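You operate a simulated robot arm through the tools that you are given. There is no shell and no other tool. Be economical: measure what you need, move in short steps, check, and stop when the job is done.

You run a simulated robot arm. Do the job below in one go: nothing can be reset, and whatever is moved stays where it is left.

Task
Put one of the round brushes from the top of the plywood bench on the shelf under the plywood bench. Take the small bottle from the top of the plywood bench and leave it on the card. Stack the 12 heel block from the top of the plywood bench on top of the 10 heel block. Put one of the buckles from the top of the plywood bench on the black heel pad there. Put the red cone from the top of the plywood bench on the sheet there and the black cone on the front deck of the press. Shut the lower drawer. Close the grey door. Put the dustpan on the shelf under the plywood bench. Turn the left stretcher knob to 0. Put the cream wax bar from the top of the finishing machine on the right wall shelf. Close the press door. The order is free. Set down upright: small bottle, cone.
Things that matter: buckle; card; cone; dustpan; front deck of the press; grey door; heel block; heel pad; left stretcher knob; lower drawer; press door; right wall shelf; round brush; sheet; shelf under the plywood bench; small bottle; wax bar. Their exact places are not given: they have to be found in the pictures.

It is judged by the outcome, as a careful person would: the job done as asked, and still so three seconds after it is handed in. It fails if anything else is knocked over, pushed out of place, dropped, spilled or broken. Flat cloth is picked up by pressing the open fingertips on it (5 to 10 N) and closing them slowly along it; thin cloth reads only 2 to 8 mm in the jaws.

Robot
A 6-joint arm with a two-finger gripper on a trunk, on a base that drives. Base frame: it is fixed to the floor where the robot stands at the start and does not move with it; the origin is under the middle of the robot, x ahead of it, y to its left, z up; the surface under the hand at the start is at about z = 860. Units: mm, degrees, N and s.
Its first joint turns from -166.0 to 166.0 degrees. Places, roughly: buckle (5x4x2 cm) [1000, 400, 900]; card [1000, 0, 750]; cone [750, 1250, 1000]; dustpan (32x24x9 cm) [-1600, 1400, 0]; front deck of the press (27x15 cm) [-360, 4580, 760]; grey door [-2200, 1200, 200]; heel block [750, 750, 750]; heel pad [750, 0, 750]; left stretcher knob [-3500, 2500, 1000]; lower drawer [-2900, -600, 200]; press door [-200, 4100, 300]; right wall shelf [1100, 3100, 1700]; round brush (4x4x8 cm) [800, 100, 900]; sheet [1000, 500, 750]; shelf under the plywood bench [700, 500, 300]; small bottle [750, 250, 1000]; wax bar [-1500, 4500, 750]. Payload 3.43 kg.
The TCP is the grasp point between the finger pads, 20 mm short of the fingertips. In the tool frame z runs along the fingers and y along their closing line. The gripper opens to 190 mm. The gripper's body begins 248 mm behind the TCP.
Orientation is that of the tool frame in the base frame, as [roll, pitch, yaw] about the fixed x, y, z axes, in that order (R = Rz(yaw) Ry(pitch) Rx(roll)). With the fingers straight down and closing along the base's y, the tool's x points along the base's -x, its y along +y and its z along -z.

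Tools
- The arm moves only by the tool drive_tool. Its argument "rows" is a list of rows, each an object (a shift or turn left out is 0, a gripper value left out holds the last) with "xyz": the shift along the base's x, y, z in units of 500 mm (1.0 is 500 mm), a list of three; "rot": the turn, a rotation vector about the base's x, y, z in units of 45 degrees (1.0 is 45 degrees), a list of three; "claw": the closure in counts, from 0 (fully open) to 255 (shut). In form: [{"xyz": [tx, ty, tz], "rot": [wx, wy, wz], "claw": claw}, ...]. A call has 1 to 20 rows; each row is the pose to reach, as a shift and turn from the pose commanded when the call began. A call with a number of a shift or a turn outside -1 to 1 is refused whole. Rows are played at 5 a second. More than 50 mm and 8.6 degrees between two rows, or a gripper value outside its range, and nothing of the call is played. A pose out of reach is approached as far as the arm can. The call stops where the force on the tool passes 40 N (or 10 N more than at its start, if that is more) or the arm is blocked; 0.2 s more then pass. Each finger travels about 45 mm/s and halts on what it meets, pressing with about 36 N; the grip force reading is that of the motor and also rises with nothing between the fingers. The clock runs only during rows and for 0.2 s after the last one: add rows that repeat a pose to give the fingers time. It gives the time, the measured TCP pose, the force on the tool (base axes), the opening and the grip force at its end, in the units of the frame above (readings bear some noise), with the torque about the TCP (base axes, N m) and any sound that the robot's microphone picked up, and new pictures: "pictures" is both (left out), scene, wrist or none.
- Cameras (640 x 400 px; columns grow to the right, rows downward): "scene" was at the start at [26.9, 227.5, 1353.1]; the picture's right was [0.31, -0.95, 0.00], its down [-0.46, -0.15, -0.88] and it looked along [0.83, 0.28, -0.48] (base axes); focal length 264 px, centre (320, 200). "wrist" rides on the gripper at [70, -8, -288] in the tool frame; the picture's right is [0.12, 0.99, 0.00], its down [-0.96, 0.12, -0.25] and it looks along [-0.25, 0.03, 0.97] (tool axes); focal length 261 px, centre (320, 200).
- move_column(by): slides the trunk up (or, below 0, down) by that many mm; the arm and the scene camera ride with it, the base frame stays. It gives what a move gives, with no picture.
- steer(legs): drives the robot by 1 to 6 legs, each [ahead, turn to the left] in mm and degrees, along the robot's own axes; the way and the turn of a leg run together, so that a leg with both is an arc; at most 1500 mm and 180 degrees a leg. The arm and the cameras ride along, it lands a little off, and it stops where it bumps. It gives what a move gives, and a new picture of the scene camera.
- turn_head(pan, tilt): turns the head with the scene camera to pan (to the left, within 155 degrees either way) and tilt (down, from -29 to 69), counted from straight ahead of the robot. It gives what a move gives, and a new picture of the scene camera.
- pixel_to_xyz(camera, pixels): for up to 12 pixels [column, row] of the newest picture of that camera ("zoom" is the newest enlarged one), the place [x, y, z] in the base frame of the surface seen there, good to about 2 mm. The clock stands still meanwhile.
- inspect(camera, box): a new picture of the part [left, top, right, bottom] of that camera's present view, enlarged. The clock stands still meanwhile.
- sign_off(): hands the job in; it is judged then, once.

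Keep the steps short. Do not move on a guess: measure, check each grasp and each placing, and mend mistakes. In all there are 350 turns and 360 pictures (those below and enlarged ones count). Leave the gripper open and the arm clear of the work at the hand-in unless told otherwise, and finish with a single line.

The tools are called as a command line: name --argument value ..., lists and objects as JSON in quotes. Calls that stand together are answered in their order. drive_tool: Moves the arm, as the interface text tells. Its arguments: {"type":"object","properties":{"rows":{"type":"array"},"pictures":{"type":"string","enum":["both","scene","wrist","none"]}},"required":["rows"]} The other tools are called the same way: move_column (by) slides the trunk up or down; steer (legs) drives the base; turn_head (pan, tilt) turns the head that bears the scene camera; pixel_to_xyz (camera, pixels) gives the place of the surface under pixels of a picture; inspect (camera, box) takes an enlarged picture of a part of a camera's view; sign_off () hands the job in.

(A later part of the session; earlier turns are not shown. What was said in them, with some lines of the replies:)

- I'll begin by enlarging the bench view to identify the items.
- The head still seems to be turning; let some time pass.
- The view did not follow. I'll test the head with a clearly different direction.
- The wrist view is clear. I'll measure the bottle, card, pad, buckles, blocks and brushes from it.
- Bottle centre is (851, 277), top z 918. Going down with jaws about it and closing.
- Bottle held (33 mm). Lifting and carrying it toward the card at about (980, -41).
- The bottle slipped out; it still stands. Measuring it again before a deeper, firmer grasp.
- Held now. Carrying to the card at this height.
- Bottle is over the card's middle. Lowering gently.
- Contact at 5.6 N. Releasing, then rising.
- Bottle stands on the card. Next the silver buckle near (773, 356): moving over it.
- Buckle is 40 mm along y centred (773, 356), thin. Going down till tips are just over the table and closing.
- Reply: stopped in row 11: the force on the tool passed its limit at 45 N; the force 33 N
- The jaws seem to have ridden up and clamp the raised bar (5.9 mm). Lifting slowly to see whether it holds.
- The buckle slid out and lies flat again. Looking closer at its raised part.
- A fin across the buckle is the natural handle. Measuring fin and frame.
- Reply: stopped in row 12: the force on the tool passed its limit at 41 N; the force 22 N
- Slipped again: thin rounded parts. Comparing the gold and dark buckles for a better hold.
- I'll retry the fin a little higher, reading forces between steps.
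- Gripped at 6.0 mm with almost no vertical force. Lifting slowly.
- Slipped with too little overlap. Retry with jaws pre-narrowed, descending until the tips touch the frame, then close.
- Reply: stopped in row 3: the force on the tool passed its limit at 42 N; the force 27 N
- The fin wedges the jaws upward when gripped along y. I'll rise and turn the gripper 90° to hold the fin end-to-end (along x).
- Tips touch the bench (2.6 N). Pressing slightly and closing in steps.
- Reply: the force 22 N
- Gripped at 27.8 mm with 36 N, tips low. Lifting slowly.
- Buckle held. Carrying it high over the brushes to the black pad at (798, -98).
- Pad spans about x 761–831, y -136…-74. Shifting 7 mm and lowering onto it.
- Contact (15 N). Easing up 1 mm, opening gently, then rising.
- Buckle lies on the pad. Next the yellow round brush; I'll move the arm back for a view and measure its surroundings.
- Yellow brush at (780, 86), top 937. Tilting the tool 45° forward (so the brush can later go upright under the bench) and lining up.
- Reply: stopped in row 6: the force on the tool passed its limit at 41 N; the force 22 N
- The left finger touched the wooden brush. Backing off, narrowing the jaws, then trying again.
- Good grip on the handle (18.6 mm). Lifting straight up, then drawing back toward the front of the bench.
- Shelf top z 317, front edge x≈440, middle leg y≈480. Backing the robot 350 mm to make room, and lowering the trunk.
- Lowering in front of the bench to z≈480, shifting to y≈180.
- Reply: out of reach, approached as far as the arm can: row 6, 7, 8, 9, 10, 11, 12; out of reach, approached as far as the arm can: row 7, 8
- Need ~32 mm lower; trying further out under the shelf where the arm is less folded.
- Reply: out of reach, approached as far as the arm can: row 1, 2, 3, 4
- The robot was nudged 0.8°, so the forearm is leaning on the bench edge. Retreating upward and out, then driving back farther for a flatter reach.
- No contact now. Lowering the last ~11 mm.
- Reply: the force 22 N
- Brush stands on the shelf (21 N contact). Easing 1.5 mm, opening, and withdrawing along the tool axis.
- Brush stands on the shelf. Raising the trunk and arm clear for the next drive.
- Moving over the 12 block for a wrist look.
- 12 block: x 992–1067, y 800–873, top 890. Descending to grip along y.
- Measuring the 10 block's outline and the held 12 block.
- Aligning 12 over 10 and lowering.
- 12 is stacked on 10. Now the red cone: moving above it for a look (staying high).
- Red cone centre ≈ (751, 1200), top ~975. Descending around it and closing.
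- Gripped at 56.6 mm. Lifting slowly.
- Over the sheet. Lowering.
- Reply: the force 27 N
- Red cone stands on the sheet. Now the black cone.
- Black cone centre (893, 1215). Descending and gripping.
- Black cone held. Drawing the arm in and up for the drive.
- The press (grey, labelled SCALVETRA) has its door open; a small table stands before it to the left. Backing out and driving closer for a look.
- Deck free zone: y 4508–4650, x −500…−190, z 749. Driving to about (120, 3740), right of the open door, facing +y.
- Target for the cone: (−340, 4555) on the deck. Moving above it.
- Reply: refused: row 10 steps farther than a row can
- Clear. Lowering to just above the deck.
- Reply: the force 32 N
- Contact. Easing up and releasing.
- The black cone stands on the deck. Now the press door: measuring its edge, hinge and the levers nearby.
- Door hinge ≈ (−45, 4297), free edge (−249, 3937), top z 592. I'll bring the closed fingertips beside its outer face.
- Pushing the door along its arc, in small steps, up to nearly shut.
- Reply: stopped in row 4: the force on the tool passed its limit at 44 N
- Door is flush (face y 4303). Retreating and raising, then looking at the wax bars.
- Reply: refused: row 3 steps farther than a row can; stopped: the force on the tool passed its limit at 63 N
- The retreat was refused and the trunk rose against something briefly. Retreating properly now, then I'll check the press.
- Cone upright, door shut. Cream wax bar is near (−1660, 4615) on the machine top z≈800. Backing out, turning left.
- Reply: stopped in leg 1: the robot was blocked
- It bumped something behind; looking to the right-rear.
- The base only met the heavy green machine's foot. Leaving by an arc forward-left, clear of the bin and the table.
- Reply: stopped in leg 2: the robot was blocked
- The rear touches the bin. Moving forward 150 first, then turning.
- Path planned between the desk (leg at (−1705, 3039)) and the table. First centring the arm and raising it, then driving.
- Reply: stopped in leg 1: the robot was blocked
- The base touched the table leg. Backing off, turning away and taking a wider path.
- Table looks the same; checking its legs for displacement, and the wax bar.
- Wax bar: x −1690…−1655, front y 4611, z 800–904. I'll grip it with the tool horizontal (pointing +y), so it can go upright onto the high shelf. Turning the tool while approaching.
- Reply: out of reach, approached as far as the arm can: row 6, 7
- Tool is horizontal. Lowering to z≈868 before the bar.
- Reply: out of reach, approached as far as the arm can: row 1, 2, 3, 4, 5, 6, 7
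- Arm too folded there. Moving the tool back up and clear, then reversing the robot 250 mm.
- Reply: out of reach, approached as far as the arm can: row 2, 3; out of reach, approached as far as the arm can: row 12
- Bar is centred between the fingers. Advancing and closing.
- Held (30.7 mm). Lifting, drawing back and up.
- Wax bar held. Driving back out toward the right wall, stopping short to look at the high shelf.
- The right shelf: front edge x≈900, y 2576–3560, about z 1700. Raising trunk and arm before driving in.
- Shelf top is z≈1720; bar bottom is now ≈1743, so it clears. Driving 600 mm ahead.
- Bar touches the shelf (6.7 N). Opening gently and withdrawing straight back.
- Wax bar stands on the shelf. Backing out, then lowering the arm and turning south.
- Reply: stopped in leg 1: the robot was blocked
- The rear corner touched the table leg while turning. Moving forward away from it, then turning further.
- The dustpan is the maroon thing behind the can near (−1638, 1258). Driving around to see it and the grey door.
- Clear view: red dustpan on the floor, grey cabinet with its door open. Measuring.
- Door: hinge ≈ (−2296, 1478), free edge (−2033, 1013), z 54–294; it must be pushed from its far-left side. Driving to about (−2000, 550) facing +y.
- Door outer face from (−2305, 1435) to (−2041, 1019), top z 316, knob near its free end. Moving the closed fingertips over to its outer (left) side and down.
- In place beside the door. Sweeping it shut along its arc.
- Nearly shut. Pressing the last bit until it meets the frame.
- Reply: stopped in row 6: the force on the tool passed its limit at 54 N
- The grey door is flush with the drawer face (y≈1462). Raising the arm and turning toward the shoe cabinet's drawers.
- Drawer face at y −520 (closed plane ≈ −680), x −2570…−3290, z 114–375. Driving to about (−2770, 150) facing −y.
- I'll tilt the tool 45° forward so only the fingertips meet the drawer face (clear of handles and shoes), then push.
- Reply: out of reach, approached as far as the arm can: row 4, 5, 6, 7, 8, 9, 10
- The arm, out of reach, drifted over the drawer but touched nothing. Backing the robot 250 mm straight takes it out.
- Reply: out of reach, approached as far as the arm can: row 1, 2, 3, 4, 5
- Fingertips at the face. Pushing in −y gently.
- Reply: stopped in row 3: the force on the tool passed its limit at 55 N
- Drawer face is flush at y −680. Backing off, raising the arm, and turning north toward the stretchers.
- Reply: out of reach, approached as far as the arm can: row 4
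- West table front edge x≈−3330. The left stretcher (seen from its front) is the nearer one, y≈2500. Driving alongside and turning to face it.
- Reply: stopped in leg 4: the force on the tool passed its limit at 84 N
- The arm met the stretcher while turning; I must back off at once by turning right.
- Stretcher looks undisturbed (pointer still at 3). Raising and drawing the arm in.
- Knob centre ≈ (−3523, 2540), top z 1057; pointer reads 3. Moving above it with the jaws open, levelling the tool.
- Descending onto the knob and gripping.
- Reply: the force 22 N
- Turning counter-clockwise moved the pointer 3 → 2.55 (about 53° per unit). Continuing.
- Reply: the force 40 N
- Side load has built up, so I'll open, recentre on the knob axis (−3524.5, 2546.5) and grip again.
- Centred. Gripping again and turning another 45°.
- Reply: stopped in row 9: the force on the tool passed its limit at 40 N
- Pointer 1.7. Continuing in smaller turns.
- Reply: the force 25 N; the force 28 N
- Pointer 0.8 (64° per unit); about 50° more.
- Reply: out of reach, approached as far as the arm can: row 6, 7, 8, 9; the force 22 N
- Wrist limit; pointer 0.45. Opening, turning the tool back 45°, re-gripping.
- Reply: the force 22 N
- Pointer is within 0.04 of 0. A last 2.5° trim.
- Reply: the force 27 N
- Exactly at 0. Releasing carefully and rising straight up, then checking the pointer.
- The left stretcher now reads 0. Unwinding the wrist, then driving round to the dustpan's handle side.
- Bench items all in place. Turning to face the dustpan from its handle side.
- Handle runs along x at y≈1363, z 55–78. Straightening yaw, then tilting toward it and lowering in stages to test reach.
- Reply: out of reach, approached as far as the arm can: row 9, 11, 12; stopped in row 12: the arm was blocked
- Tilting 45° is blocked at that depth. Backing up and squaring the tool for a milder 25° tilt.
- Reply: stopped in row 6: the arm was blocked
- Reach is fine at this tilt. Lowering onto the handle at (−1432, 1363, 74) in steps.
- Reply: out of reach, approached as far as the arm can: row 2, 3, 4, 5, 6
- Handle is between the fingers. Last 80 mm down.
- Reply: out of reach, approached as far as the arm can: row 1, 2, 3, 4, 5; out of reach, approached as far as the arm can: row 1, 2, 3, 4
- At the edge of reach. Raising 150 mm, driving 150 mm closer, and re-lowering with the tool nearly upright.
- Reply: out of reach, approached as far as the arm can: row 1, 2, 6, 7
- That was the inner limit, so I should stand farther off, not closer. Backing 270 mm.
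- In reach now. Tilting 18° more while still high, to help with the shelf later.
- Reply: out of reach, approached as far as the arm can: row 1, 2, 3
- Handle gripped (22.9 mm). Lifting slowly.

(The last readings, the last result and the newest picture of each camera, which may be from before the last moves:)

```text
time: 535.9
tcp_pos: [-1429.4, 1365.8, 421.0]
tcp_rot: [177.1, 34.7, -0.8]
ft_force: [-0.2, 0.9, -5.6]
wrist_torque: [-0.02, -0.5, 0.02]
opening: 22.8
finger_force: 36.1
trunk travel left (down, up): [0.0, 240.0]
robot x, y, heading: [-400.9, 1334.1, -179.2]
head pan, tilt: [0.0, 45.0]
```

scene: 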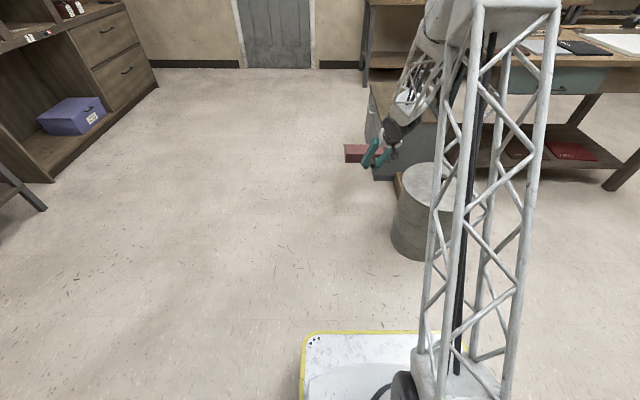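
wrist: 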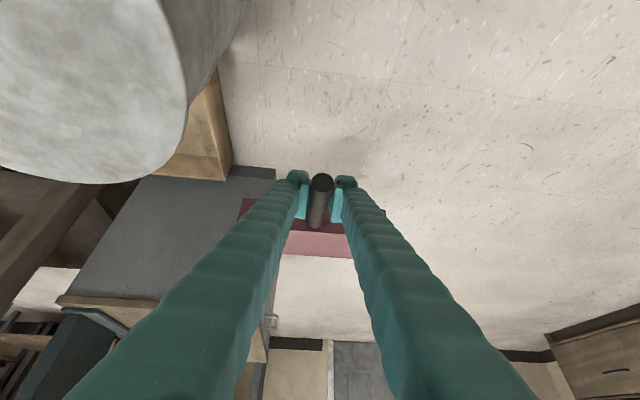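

Dustpan held level. Raising it and pulling it in for the drive.

drive_tool --rows '[{"xyz": [0, 0, 0.08]}, {"xyz": [0, 0, 0.17]}, {"xyz": [0.02, 0, 0.26]}, {"xyz": [0.05, 0, 0.34]}, {"xyz": [0.09, 0, 0.42]}, {"xyz": [0.13, 0, 0.5]}, {"xyz": [0.18, 0, 0.58]}, {"xyz": [0.23, 0, 0.66]}, {"xyz": [0.28, 0, 0.74]}, {"xyz": [0.33, 0, 0.82]}, {"xyz": [0.4, 0, 0.86]}, {"xyz": [0.48, 0, 0.88]}, {"xyz": [0.56, 0, 0.88]}]' --pictures "none"

steer --legs '[[0, 44.9], [858, 0], [0, 134.3]]'

turn_head --pan 8 --tilt 30

```text
time: 538.6
tcp_pos: [-1149.3, 1376.1, 856.2]
tcp_rot: [175.6, 35.4, -0.9]
ft_force: [-0.7, -0.2, -5.9]
wrist_torque: [0.0, -0.64, 0.02]
opening: 22.7
finger_force: 36.0
out of reach, approached as far as the arm can: row 8, 9, 10, 11, 12, 13
trunk travel left (down, up): [0.0, 240.0]
robot x, y, heading: [-401.0, 1333.1, -179.1]
head pan, tilt: [0.0, 45.0]
```

```text
time: 551.2
tcp_pos: [-256.4, 675.0, 858.7]
tcp_rot: [175.5, 35.6, 178.5]
ft_force: [-0.3, -0.3, -4.7]
wrist_torque: [-0.01, 0.57, 0.0]
opening: 22.7
finger_force: 35.8
trunk travel left (down, up): [0.0, 240.0]
robot x, y, heading: [-1006.1, 724.2, 0.5]
head pan, tilt: [0.0, 45.0]
```

scene: 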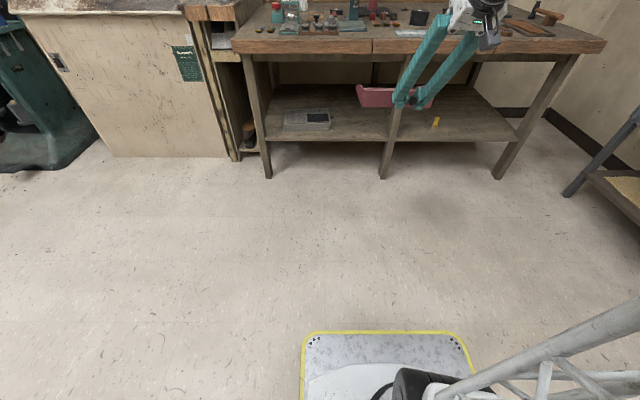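

```text
time: 552.0
tcp_pos: [-256.5, 673.0, 858.1]
tcp_rot: [175.5, 35.5, 178.5]
ft_force: [-0.5, -0.1, -4.6]
wrist_torque: [-0.05, 0.56, 0.0]
opening: 22.9
finger_force: 36.4
trunk travel left (down, up): [0.0, 240.0]
robot x, y, heading: [-1003.0, 728.0, 0.4]
head pan, tilt: [8.0, 30.0]
```

scene: 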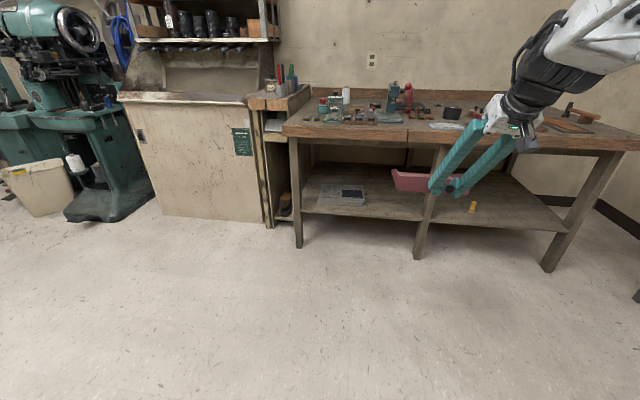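

pixel_to_xyz --camera "scene" --pixels '[[425, 235], [365, 200], [342, 193], [385, 200], [400, 195], [395, 213], [350, 148], [365, 148], [370, 175], [305, 200], [472, 206], [318, 215]]'

inspect --camera "scene" --box '[280, 110, 480, 240]'

```text
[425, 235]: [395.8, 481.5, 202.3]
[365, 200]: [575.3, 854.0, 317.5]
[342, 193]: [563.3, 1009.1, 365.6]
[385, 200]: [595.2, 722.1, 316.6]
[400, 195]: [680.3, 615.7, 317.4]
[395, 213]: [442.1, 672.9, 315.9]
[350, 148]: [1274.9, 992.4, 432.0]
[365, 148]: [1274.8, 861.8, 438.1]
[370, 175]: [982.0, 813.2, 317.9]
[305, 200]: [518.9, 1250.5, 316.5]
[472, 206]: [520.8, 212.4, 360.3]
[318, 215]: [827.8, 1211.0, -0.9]
```

```text
3.08 times, centred on (380, 175) of scene
```

zoom: 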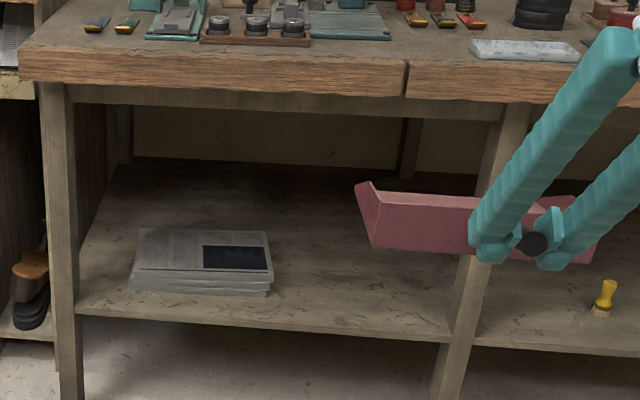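

pixel_to_xyz --camera "scene" --pixels '[[370, 138], [370, 141], [370, 144], [370, 146], [370, 133], [420, 178], [400, 186], [455, 190]]'

```text
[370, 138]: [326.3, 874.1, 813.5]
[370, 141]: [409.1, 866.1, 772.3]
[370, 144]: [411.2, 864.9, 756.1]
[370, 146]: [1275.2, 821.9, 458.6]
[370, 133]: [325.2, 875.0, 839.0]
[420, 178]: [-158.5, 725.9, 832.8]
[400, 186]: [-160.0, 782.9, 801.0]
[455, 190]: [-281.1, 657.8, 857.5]
```

Left bay is free for y 510–880. Extending and lowering in front of the bench.

drive_tool --rows '[{"xyz": [0.05, 0.004, -0.07]}, {"xyz": [0.1, 0.008, -0.14]}, {"xyz": [0.15, 0.012, -0.21]}, {"xyz": [0.2, 0.016, -0.28]}, {"xyz": [0.25, 0.02, -0.35]}, {"xyz": [0.3, 0.024, -0.42]}, {"xyz": [0.35, 0.028, -0.49]}, {"xyz": [0.4, 0.032, -0.56]}, {"xyz": [0.45, 0.036, -0.63]}, {"xyz": [0.5, 0.04, -0.7]}, {"xyz": [0.55, 0.044, -0.76]}, {"xyz": [0.586, 0.044, -0.82]}, {"xyz": [0.6, 0.044, -0.83]}, {"xyz": [0.6, 0.044, -0.83]}]' --pictures "both"

```text
time: 555.0
tcp_pos: [41.8, 697.3, 442.7]
tcp_rot: [175.5, 35.4, 178.5]
ft_force: [-1.0, 0.5, -3.6]
wrist_torque: [-0.03, 0.57, -0.01]
opening: 22.7
finger_force: 36.5
trunk travel left (down, up): [0.0, 240.0]
robot x, y, heading: [-1000.2, 725.2, 0.3]
head pan, tilt: [8.0, 30.0]
```

scene: 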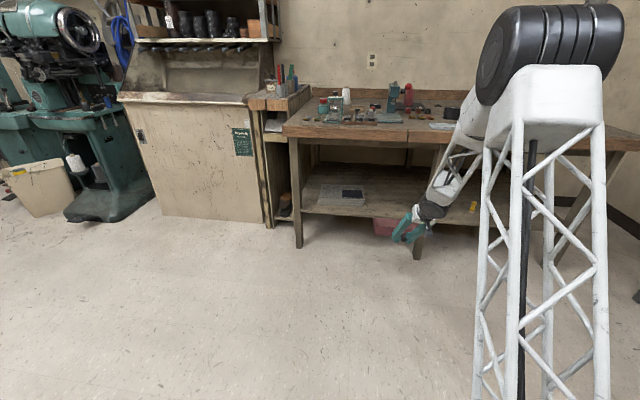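
wrist: 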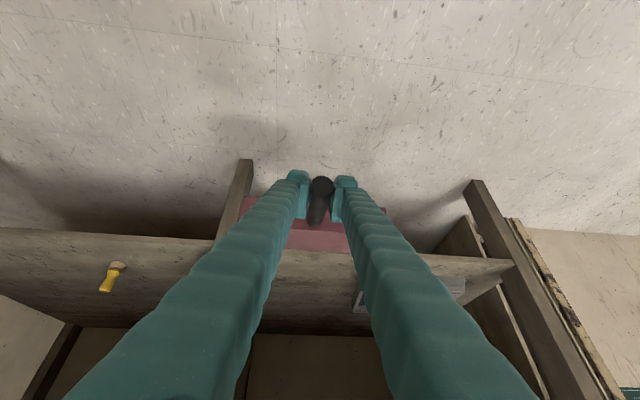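

Aligned: pan between leg and stack. Lowering 35 mm, then driving 390 mm ahead so the pan goes over the shelf.

drive_tool --rows '[{"xyz": [0.01, 0, -0.035]}, {"xyz": [0.01, 0, -0.07]}, {"xyz": [0.01, 0, -0.07]}]' --pictures "none"

steer --legs '[[300, 0]]'

turn_head --pan 25 --tilt 35

```text
time: 555.8
tcp_pos: [48.5, 695.3, 408.1]
tcp_rot: [175.5, 35.4, 178.4]
ft_force: [-0.9, 0.4, -3.4]
wrist_torque: [-0.01, 0.55, 0.01]
opening: 22.7
finger_force: 35.9
trunk travel left (down, up): [0.0, 240.0]
robot x, y, heading: [-1007.3, 723.6, 0.5]
head pan, tilt: [8.0, 30.0]
```

```text
time: 557.9
tcp_pos: [347.1, 699.0, 408.9]
tcp_rot: [175.5, 35.5, 178.5]
ft_force: [0.7, -0.8, -4.2]
wrist_torque: [-0.03, 0.54, 0.02]
opening: 22.6
finger_force: 35.9
trunk travel left (down, up): [0.0, 240.0]
robot x, y, heading: [-699.6, 728.2, 0.4]
head pan, tilt: [8.0, 30.0]
```

scene: 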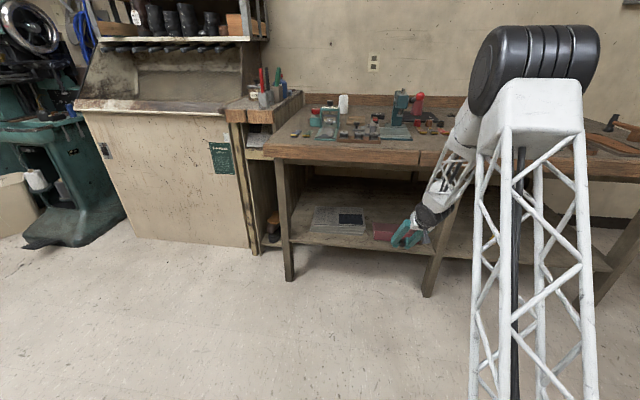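

```text
time: 558.7
tcp_pos: [348.5, 697.9, 407.4]
tcp_rot: [175.5, 35.4, 178.5]
ft_force: [-0.7, 0.4, -4.5]
wrist_torque: [0.01, 0.56, -0.02]
opening: 22.4
finger_force: 35.4
trunk travel left (down, up): [0.0, 240.0]
robot x, y, heading: [-701.4, 725.1, 0.8]
head pan, tilt: [25.0, 35.0]
```

scene: 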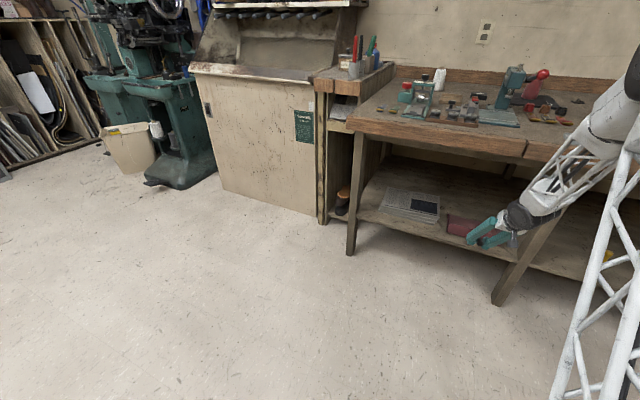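

inspect --camera "scene" --box '[360, 120, 640, 300]'

pixel_to_xyz --camera "scene" --pixels '[[448, 220], [455, 235], [470, 225], [438, 212], [540, 190], [560, 160], [520, 205]]'

```text
2.22 times, centred on (500, 210) of scene
```

zoom: 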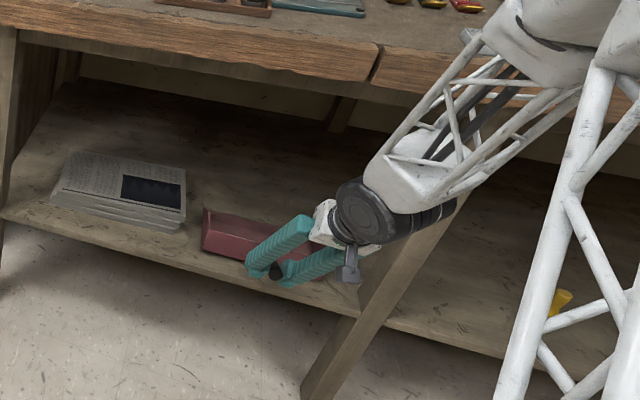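

```text
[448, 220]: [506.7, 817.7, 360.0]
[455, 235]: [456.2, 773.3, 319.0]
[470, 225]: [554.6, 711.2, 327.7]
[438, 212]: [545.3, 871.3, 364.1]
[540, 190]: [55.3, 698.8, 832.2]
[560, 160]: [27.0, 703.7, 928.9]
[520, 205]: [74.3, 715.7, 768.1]
```

Wrist is well clear of the bench edge. Driving 120 mm more, then lowering the pan.

steer --legs '[[120, -0.3]]'

drive_tool --rows '[{"xyz": [0, -0.01, -0.015]}, {"xyz": [0, -0.01, -0.025]}, {"xyz": [0, -0.01, -0.032]}, {"xyz": [0, -0.01, -0.032]}]' --pictures "wrist"

```text
time: 559.9
tcp_pos: [467.2, 695.8, 406.9]
tcp_rot: [175.5, 35.4, 178.2]
ft_force: [0.0, 0.1, -3.7]
wrist_torque: [-0.03, 0.57, 0.01]
opening: 22.7
finger_force: 36.2
trunk travel left (down, up): [0.0, 240.0]
robot x, y, heading: [-583.7, 729.0, 0.3]
head pan, tilt: [25.0, 35.0]
```

scene: 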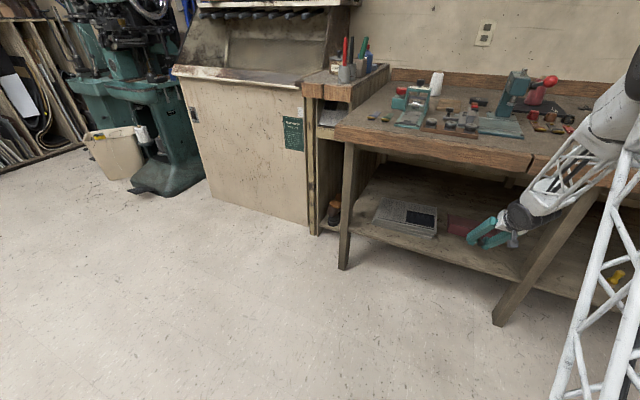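

```text
time: 560.9
tcp_pos: [466.1, 689.9, 391.6]
tcp_rot: [175.5, 35.4, 178.3]
ft_force: [-0.9, -0.6, -0.2]
wrist_torque: [0.06, -0.47, -0.01]
opening: 22.6
finger_force: 36.1
trunk travel left (down, up): [0.0, 240.0]
robot x, y, heading: [-583.6, 728.0, 0.1]
head pan, tilt: [25.0, 35.0]
```

wrist: 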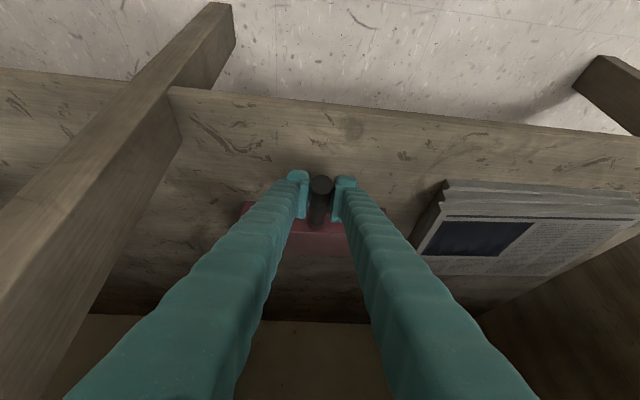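

The front lip touches. Lowering a few more mm.

drive_tool --rows '[{"xyz": [0, 0, -0.004]}, {"xyz": [0, 0, -0.008]}, {"xyz": [0, 0, -0.01]}, {"xyz": [0, 0, -0.01]}]' --pictures "none"

```text
time: 561.9
tcp_pos: [466.1, 690.0, 388.2]
tcp_rot: [175.5, 35.5, 178.2]
ft_force: [-8.3, 0.3, 15.2]
wrist_torque: [0.04, -0.91, -0.02]
opening: 22.6
finger_force: 36.2
trunk travel left (down, up): [0.0, 240.0]
robot x, y, heading: [-585.4, 730.4, 0.2]
head pan, tilt: [25.0, 35.0]
```

Resting (15 N). Releasing and withdrawing along the tool axis.

drive_tool --rows '[{"claw": 210}, {"claw": 190}, {"claw": 165}, {"claw": 150}, {"xyz": [0, 0, 0]}, {"xyz": [-0.02, 0, 0.03]}, {"xyz": [-0.05, 0, 0.07]}, {"xyz": [-0.08, 0, 0.12]}, {"xyz": [-0.15, 0, 0.14]}, {"xyz": [-0.23, 0, 0.14]}, {"xyz": [-0.31, 0, 0.14]}, {"xyz": [-0.39, 0, 0.14]}]' --pictures "both"

```text
time: 564.5
tcp_pos: [270.7, 689.8, 454.4]
tcp_rot: [175.4, 35.5, 178.3]
ft_force: [-0.1, 0.6, -0.2]
wrist_torque: [-0.01, -0.04, 0.02]
opening: 78.2
finger_force: 0.0
trunk travel left (down, up): [0.0, 240.0]
robot x, y, heading: [-583.6, 724.5, -0.0]
head pan, tilt: [25.0, 35.0]
```

scene: 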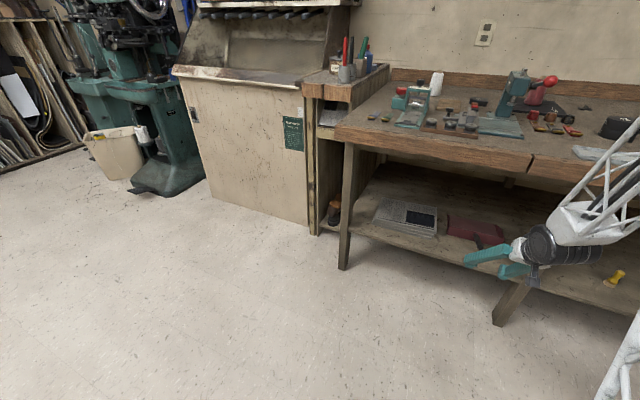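
wrist: 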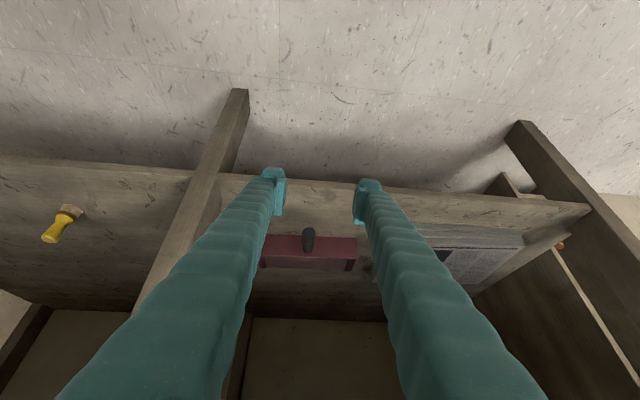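

Dustpan rests on the shelf. Backing away, then final checks of bench, shelf, table and bin.

steer --legs '[[-450, 0]]'

drive_tool --rows '[{"xyz": [0, 0, 0.08]}, {"xyz": [0, 0, 0.17]}, {"xyz": [0, 0, 0.26]}, {"xyz": [0, 0, 0.35]}, {"xyz": [-0.04, 0, 0.44]}, {"xyz": [-0.08, 0, 0.53]}, {"xyz": [-0.12, 0, 0.6]}, {"xyz": [-0.16, 0, 0.68]}, {"xyz": [-0.2, 0, 0.76]}, {"xyz": [-0.24, 0, 0.84]}]' --pictures "none"

turn_head --pan 55 --tilt 20

```text
time: 567.2
tcp_pos: [-184.2, 690.6, 453.6]
tcp_rot: [175.6, 35.4, 178.5]
ft_force: [-0.3, -0.4, 0.8]
wrist_torque: [-0.01, -0.01, 0.02]
opening: 78.2
finger_force: 0.1
trunk travel left (down, up): [0.0, 240.0]
robot x, y, heading: [-1034.4, 724.7, 0.3]
head pan, tilt: [25.0, 35.0]
```

scene: 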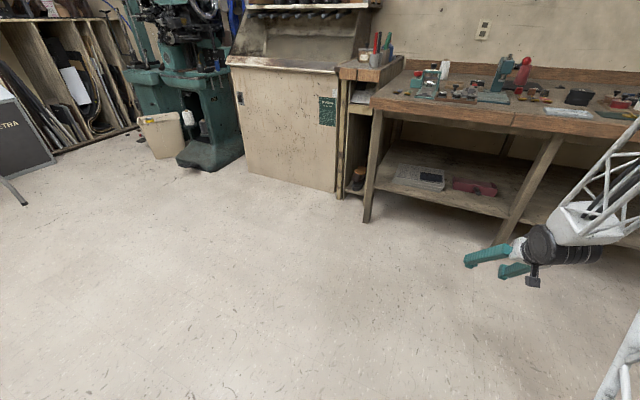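

```text
time: 569.4
tcp_pos: [-303.5, 685.7, 873.5]
tcp_rot: [174.8, 35.6, 178.6]
ft_force: [0.4, -0.3, -0.3]
wrist_torque: [0.03, 0.05, 0.02]
opening: 78.2
finger_force: 0.1
trunk travel left (down, up): [0.0, 240.0]
robot x, y, heading: [-1037.8, 726.2, 0.1]
head pan, tilt: [25.0, 35.0]
```

```text
time: 570.4
tcp_pos: [-300.4, 686.1, 872.9]
tcp_rot: [174.8, 35.7, 178.5]
ft_force: [1.0, -0.2, 0.0]
wrist_torque: [-0.02, 0.0, 0.01]
opening: 78.2
finger_force: 0.1
trunk travel left (down, up): [0.0, 240.0]
robot x, y, heading: [-1039.5, 723.0, 0.2]
head pan, tilt: [55.0, 20.0]
```

scene: 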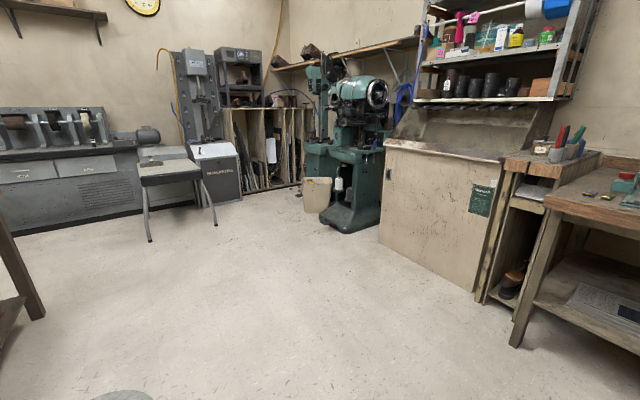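

pixel_to_xyz --camera "scene" --pixels '[[150, 240], [215, 224], [304, 210], [303, 185], [326, 213], [197, 205], [201, 140]]'

inspect --camera "scene" --box '[110, 80, 400, 260]'

turn_head --pan 10 --tilt 25

inspect --camera "scene" --box '[250, 60, 600, 280]'

```text
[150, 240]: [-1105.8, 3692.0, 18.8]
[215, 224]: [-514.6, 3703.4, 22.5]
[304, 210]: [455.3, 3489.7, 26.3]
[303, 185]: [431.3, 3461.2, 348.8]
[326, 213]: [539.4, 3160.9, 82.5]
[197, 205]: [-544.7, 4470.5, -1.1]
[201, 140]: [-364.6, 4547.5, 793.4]
```

```text
2.21 times, centred on (255, 170) of scene
```

zoom: 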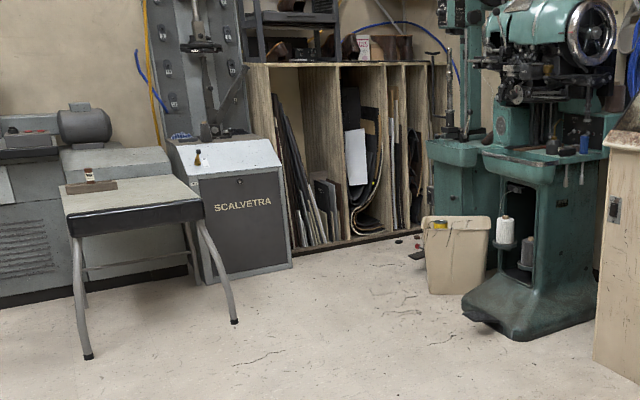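

```text
time: 571.5
tcp_pos: [-302.4, 686.5, 874.1]
tcp_rot: [174.8, 35.8, 178.5]
ft_force: [0.6, 0.7, -0.6]
wrist_torque: [-0.02, -0.01, -0.04]
opening: 78.5
finger_force: 0.0
trunk travel left (down, up): [0.0, 240.0]
robot x, y, heading: [-1038.0, 721.8, 0.1]
head pan, tilt: [10.0, 25.0]
```

scene: 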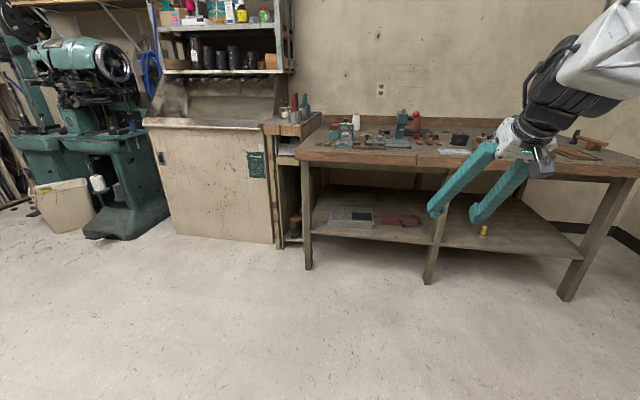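

```text
1.82 times, centred on (425, 170) of scene
```

zoom: 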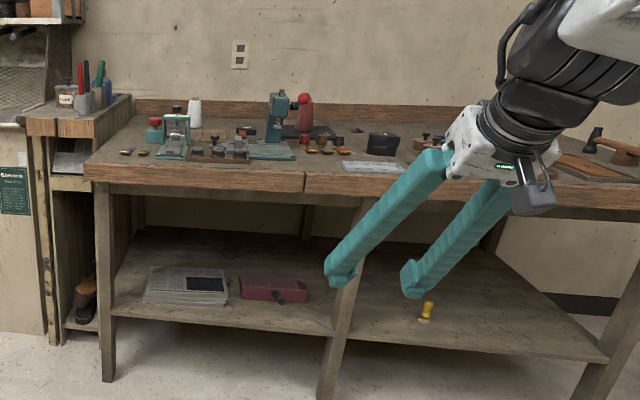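

All twelve results check out: the table legs and bin stand where they were, the press door is shut, the shelf and bench items are in place, and the gripper is open and clear. Handing in.

sign_off

```text
The job is handed in.
```

All twelve tasks are done and handed in, and nothing else looked moved; along the way the base touched the table leg, the bin and the green machine's foot, and the arm touched the left stretcher, the press and the wooden brush.
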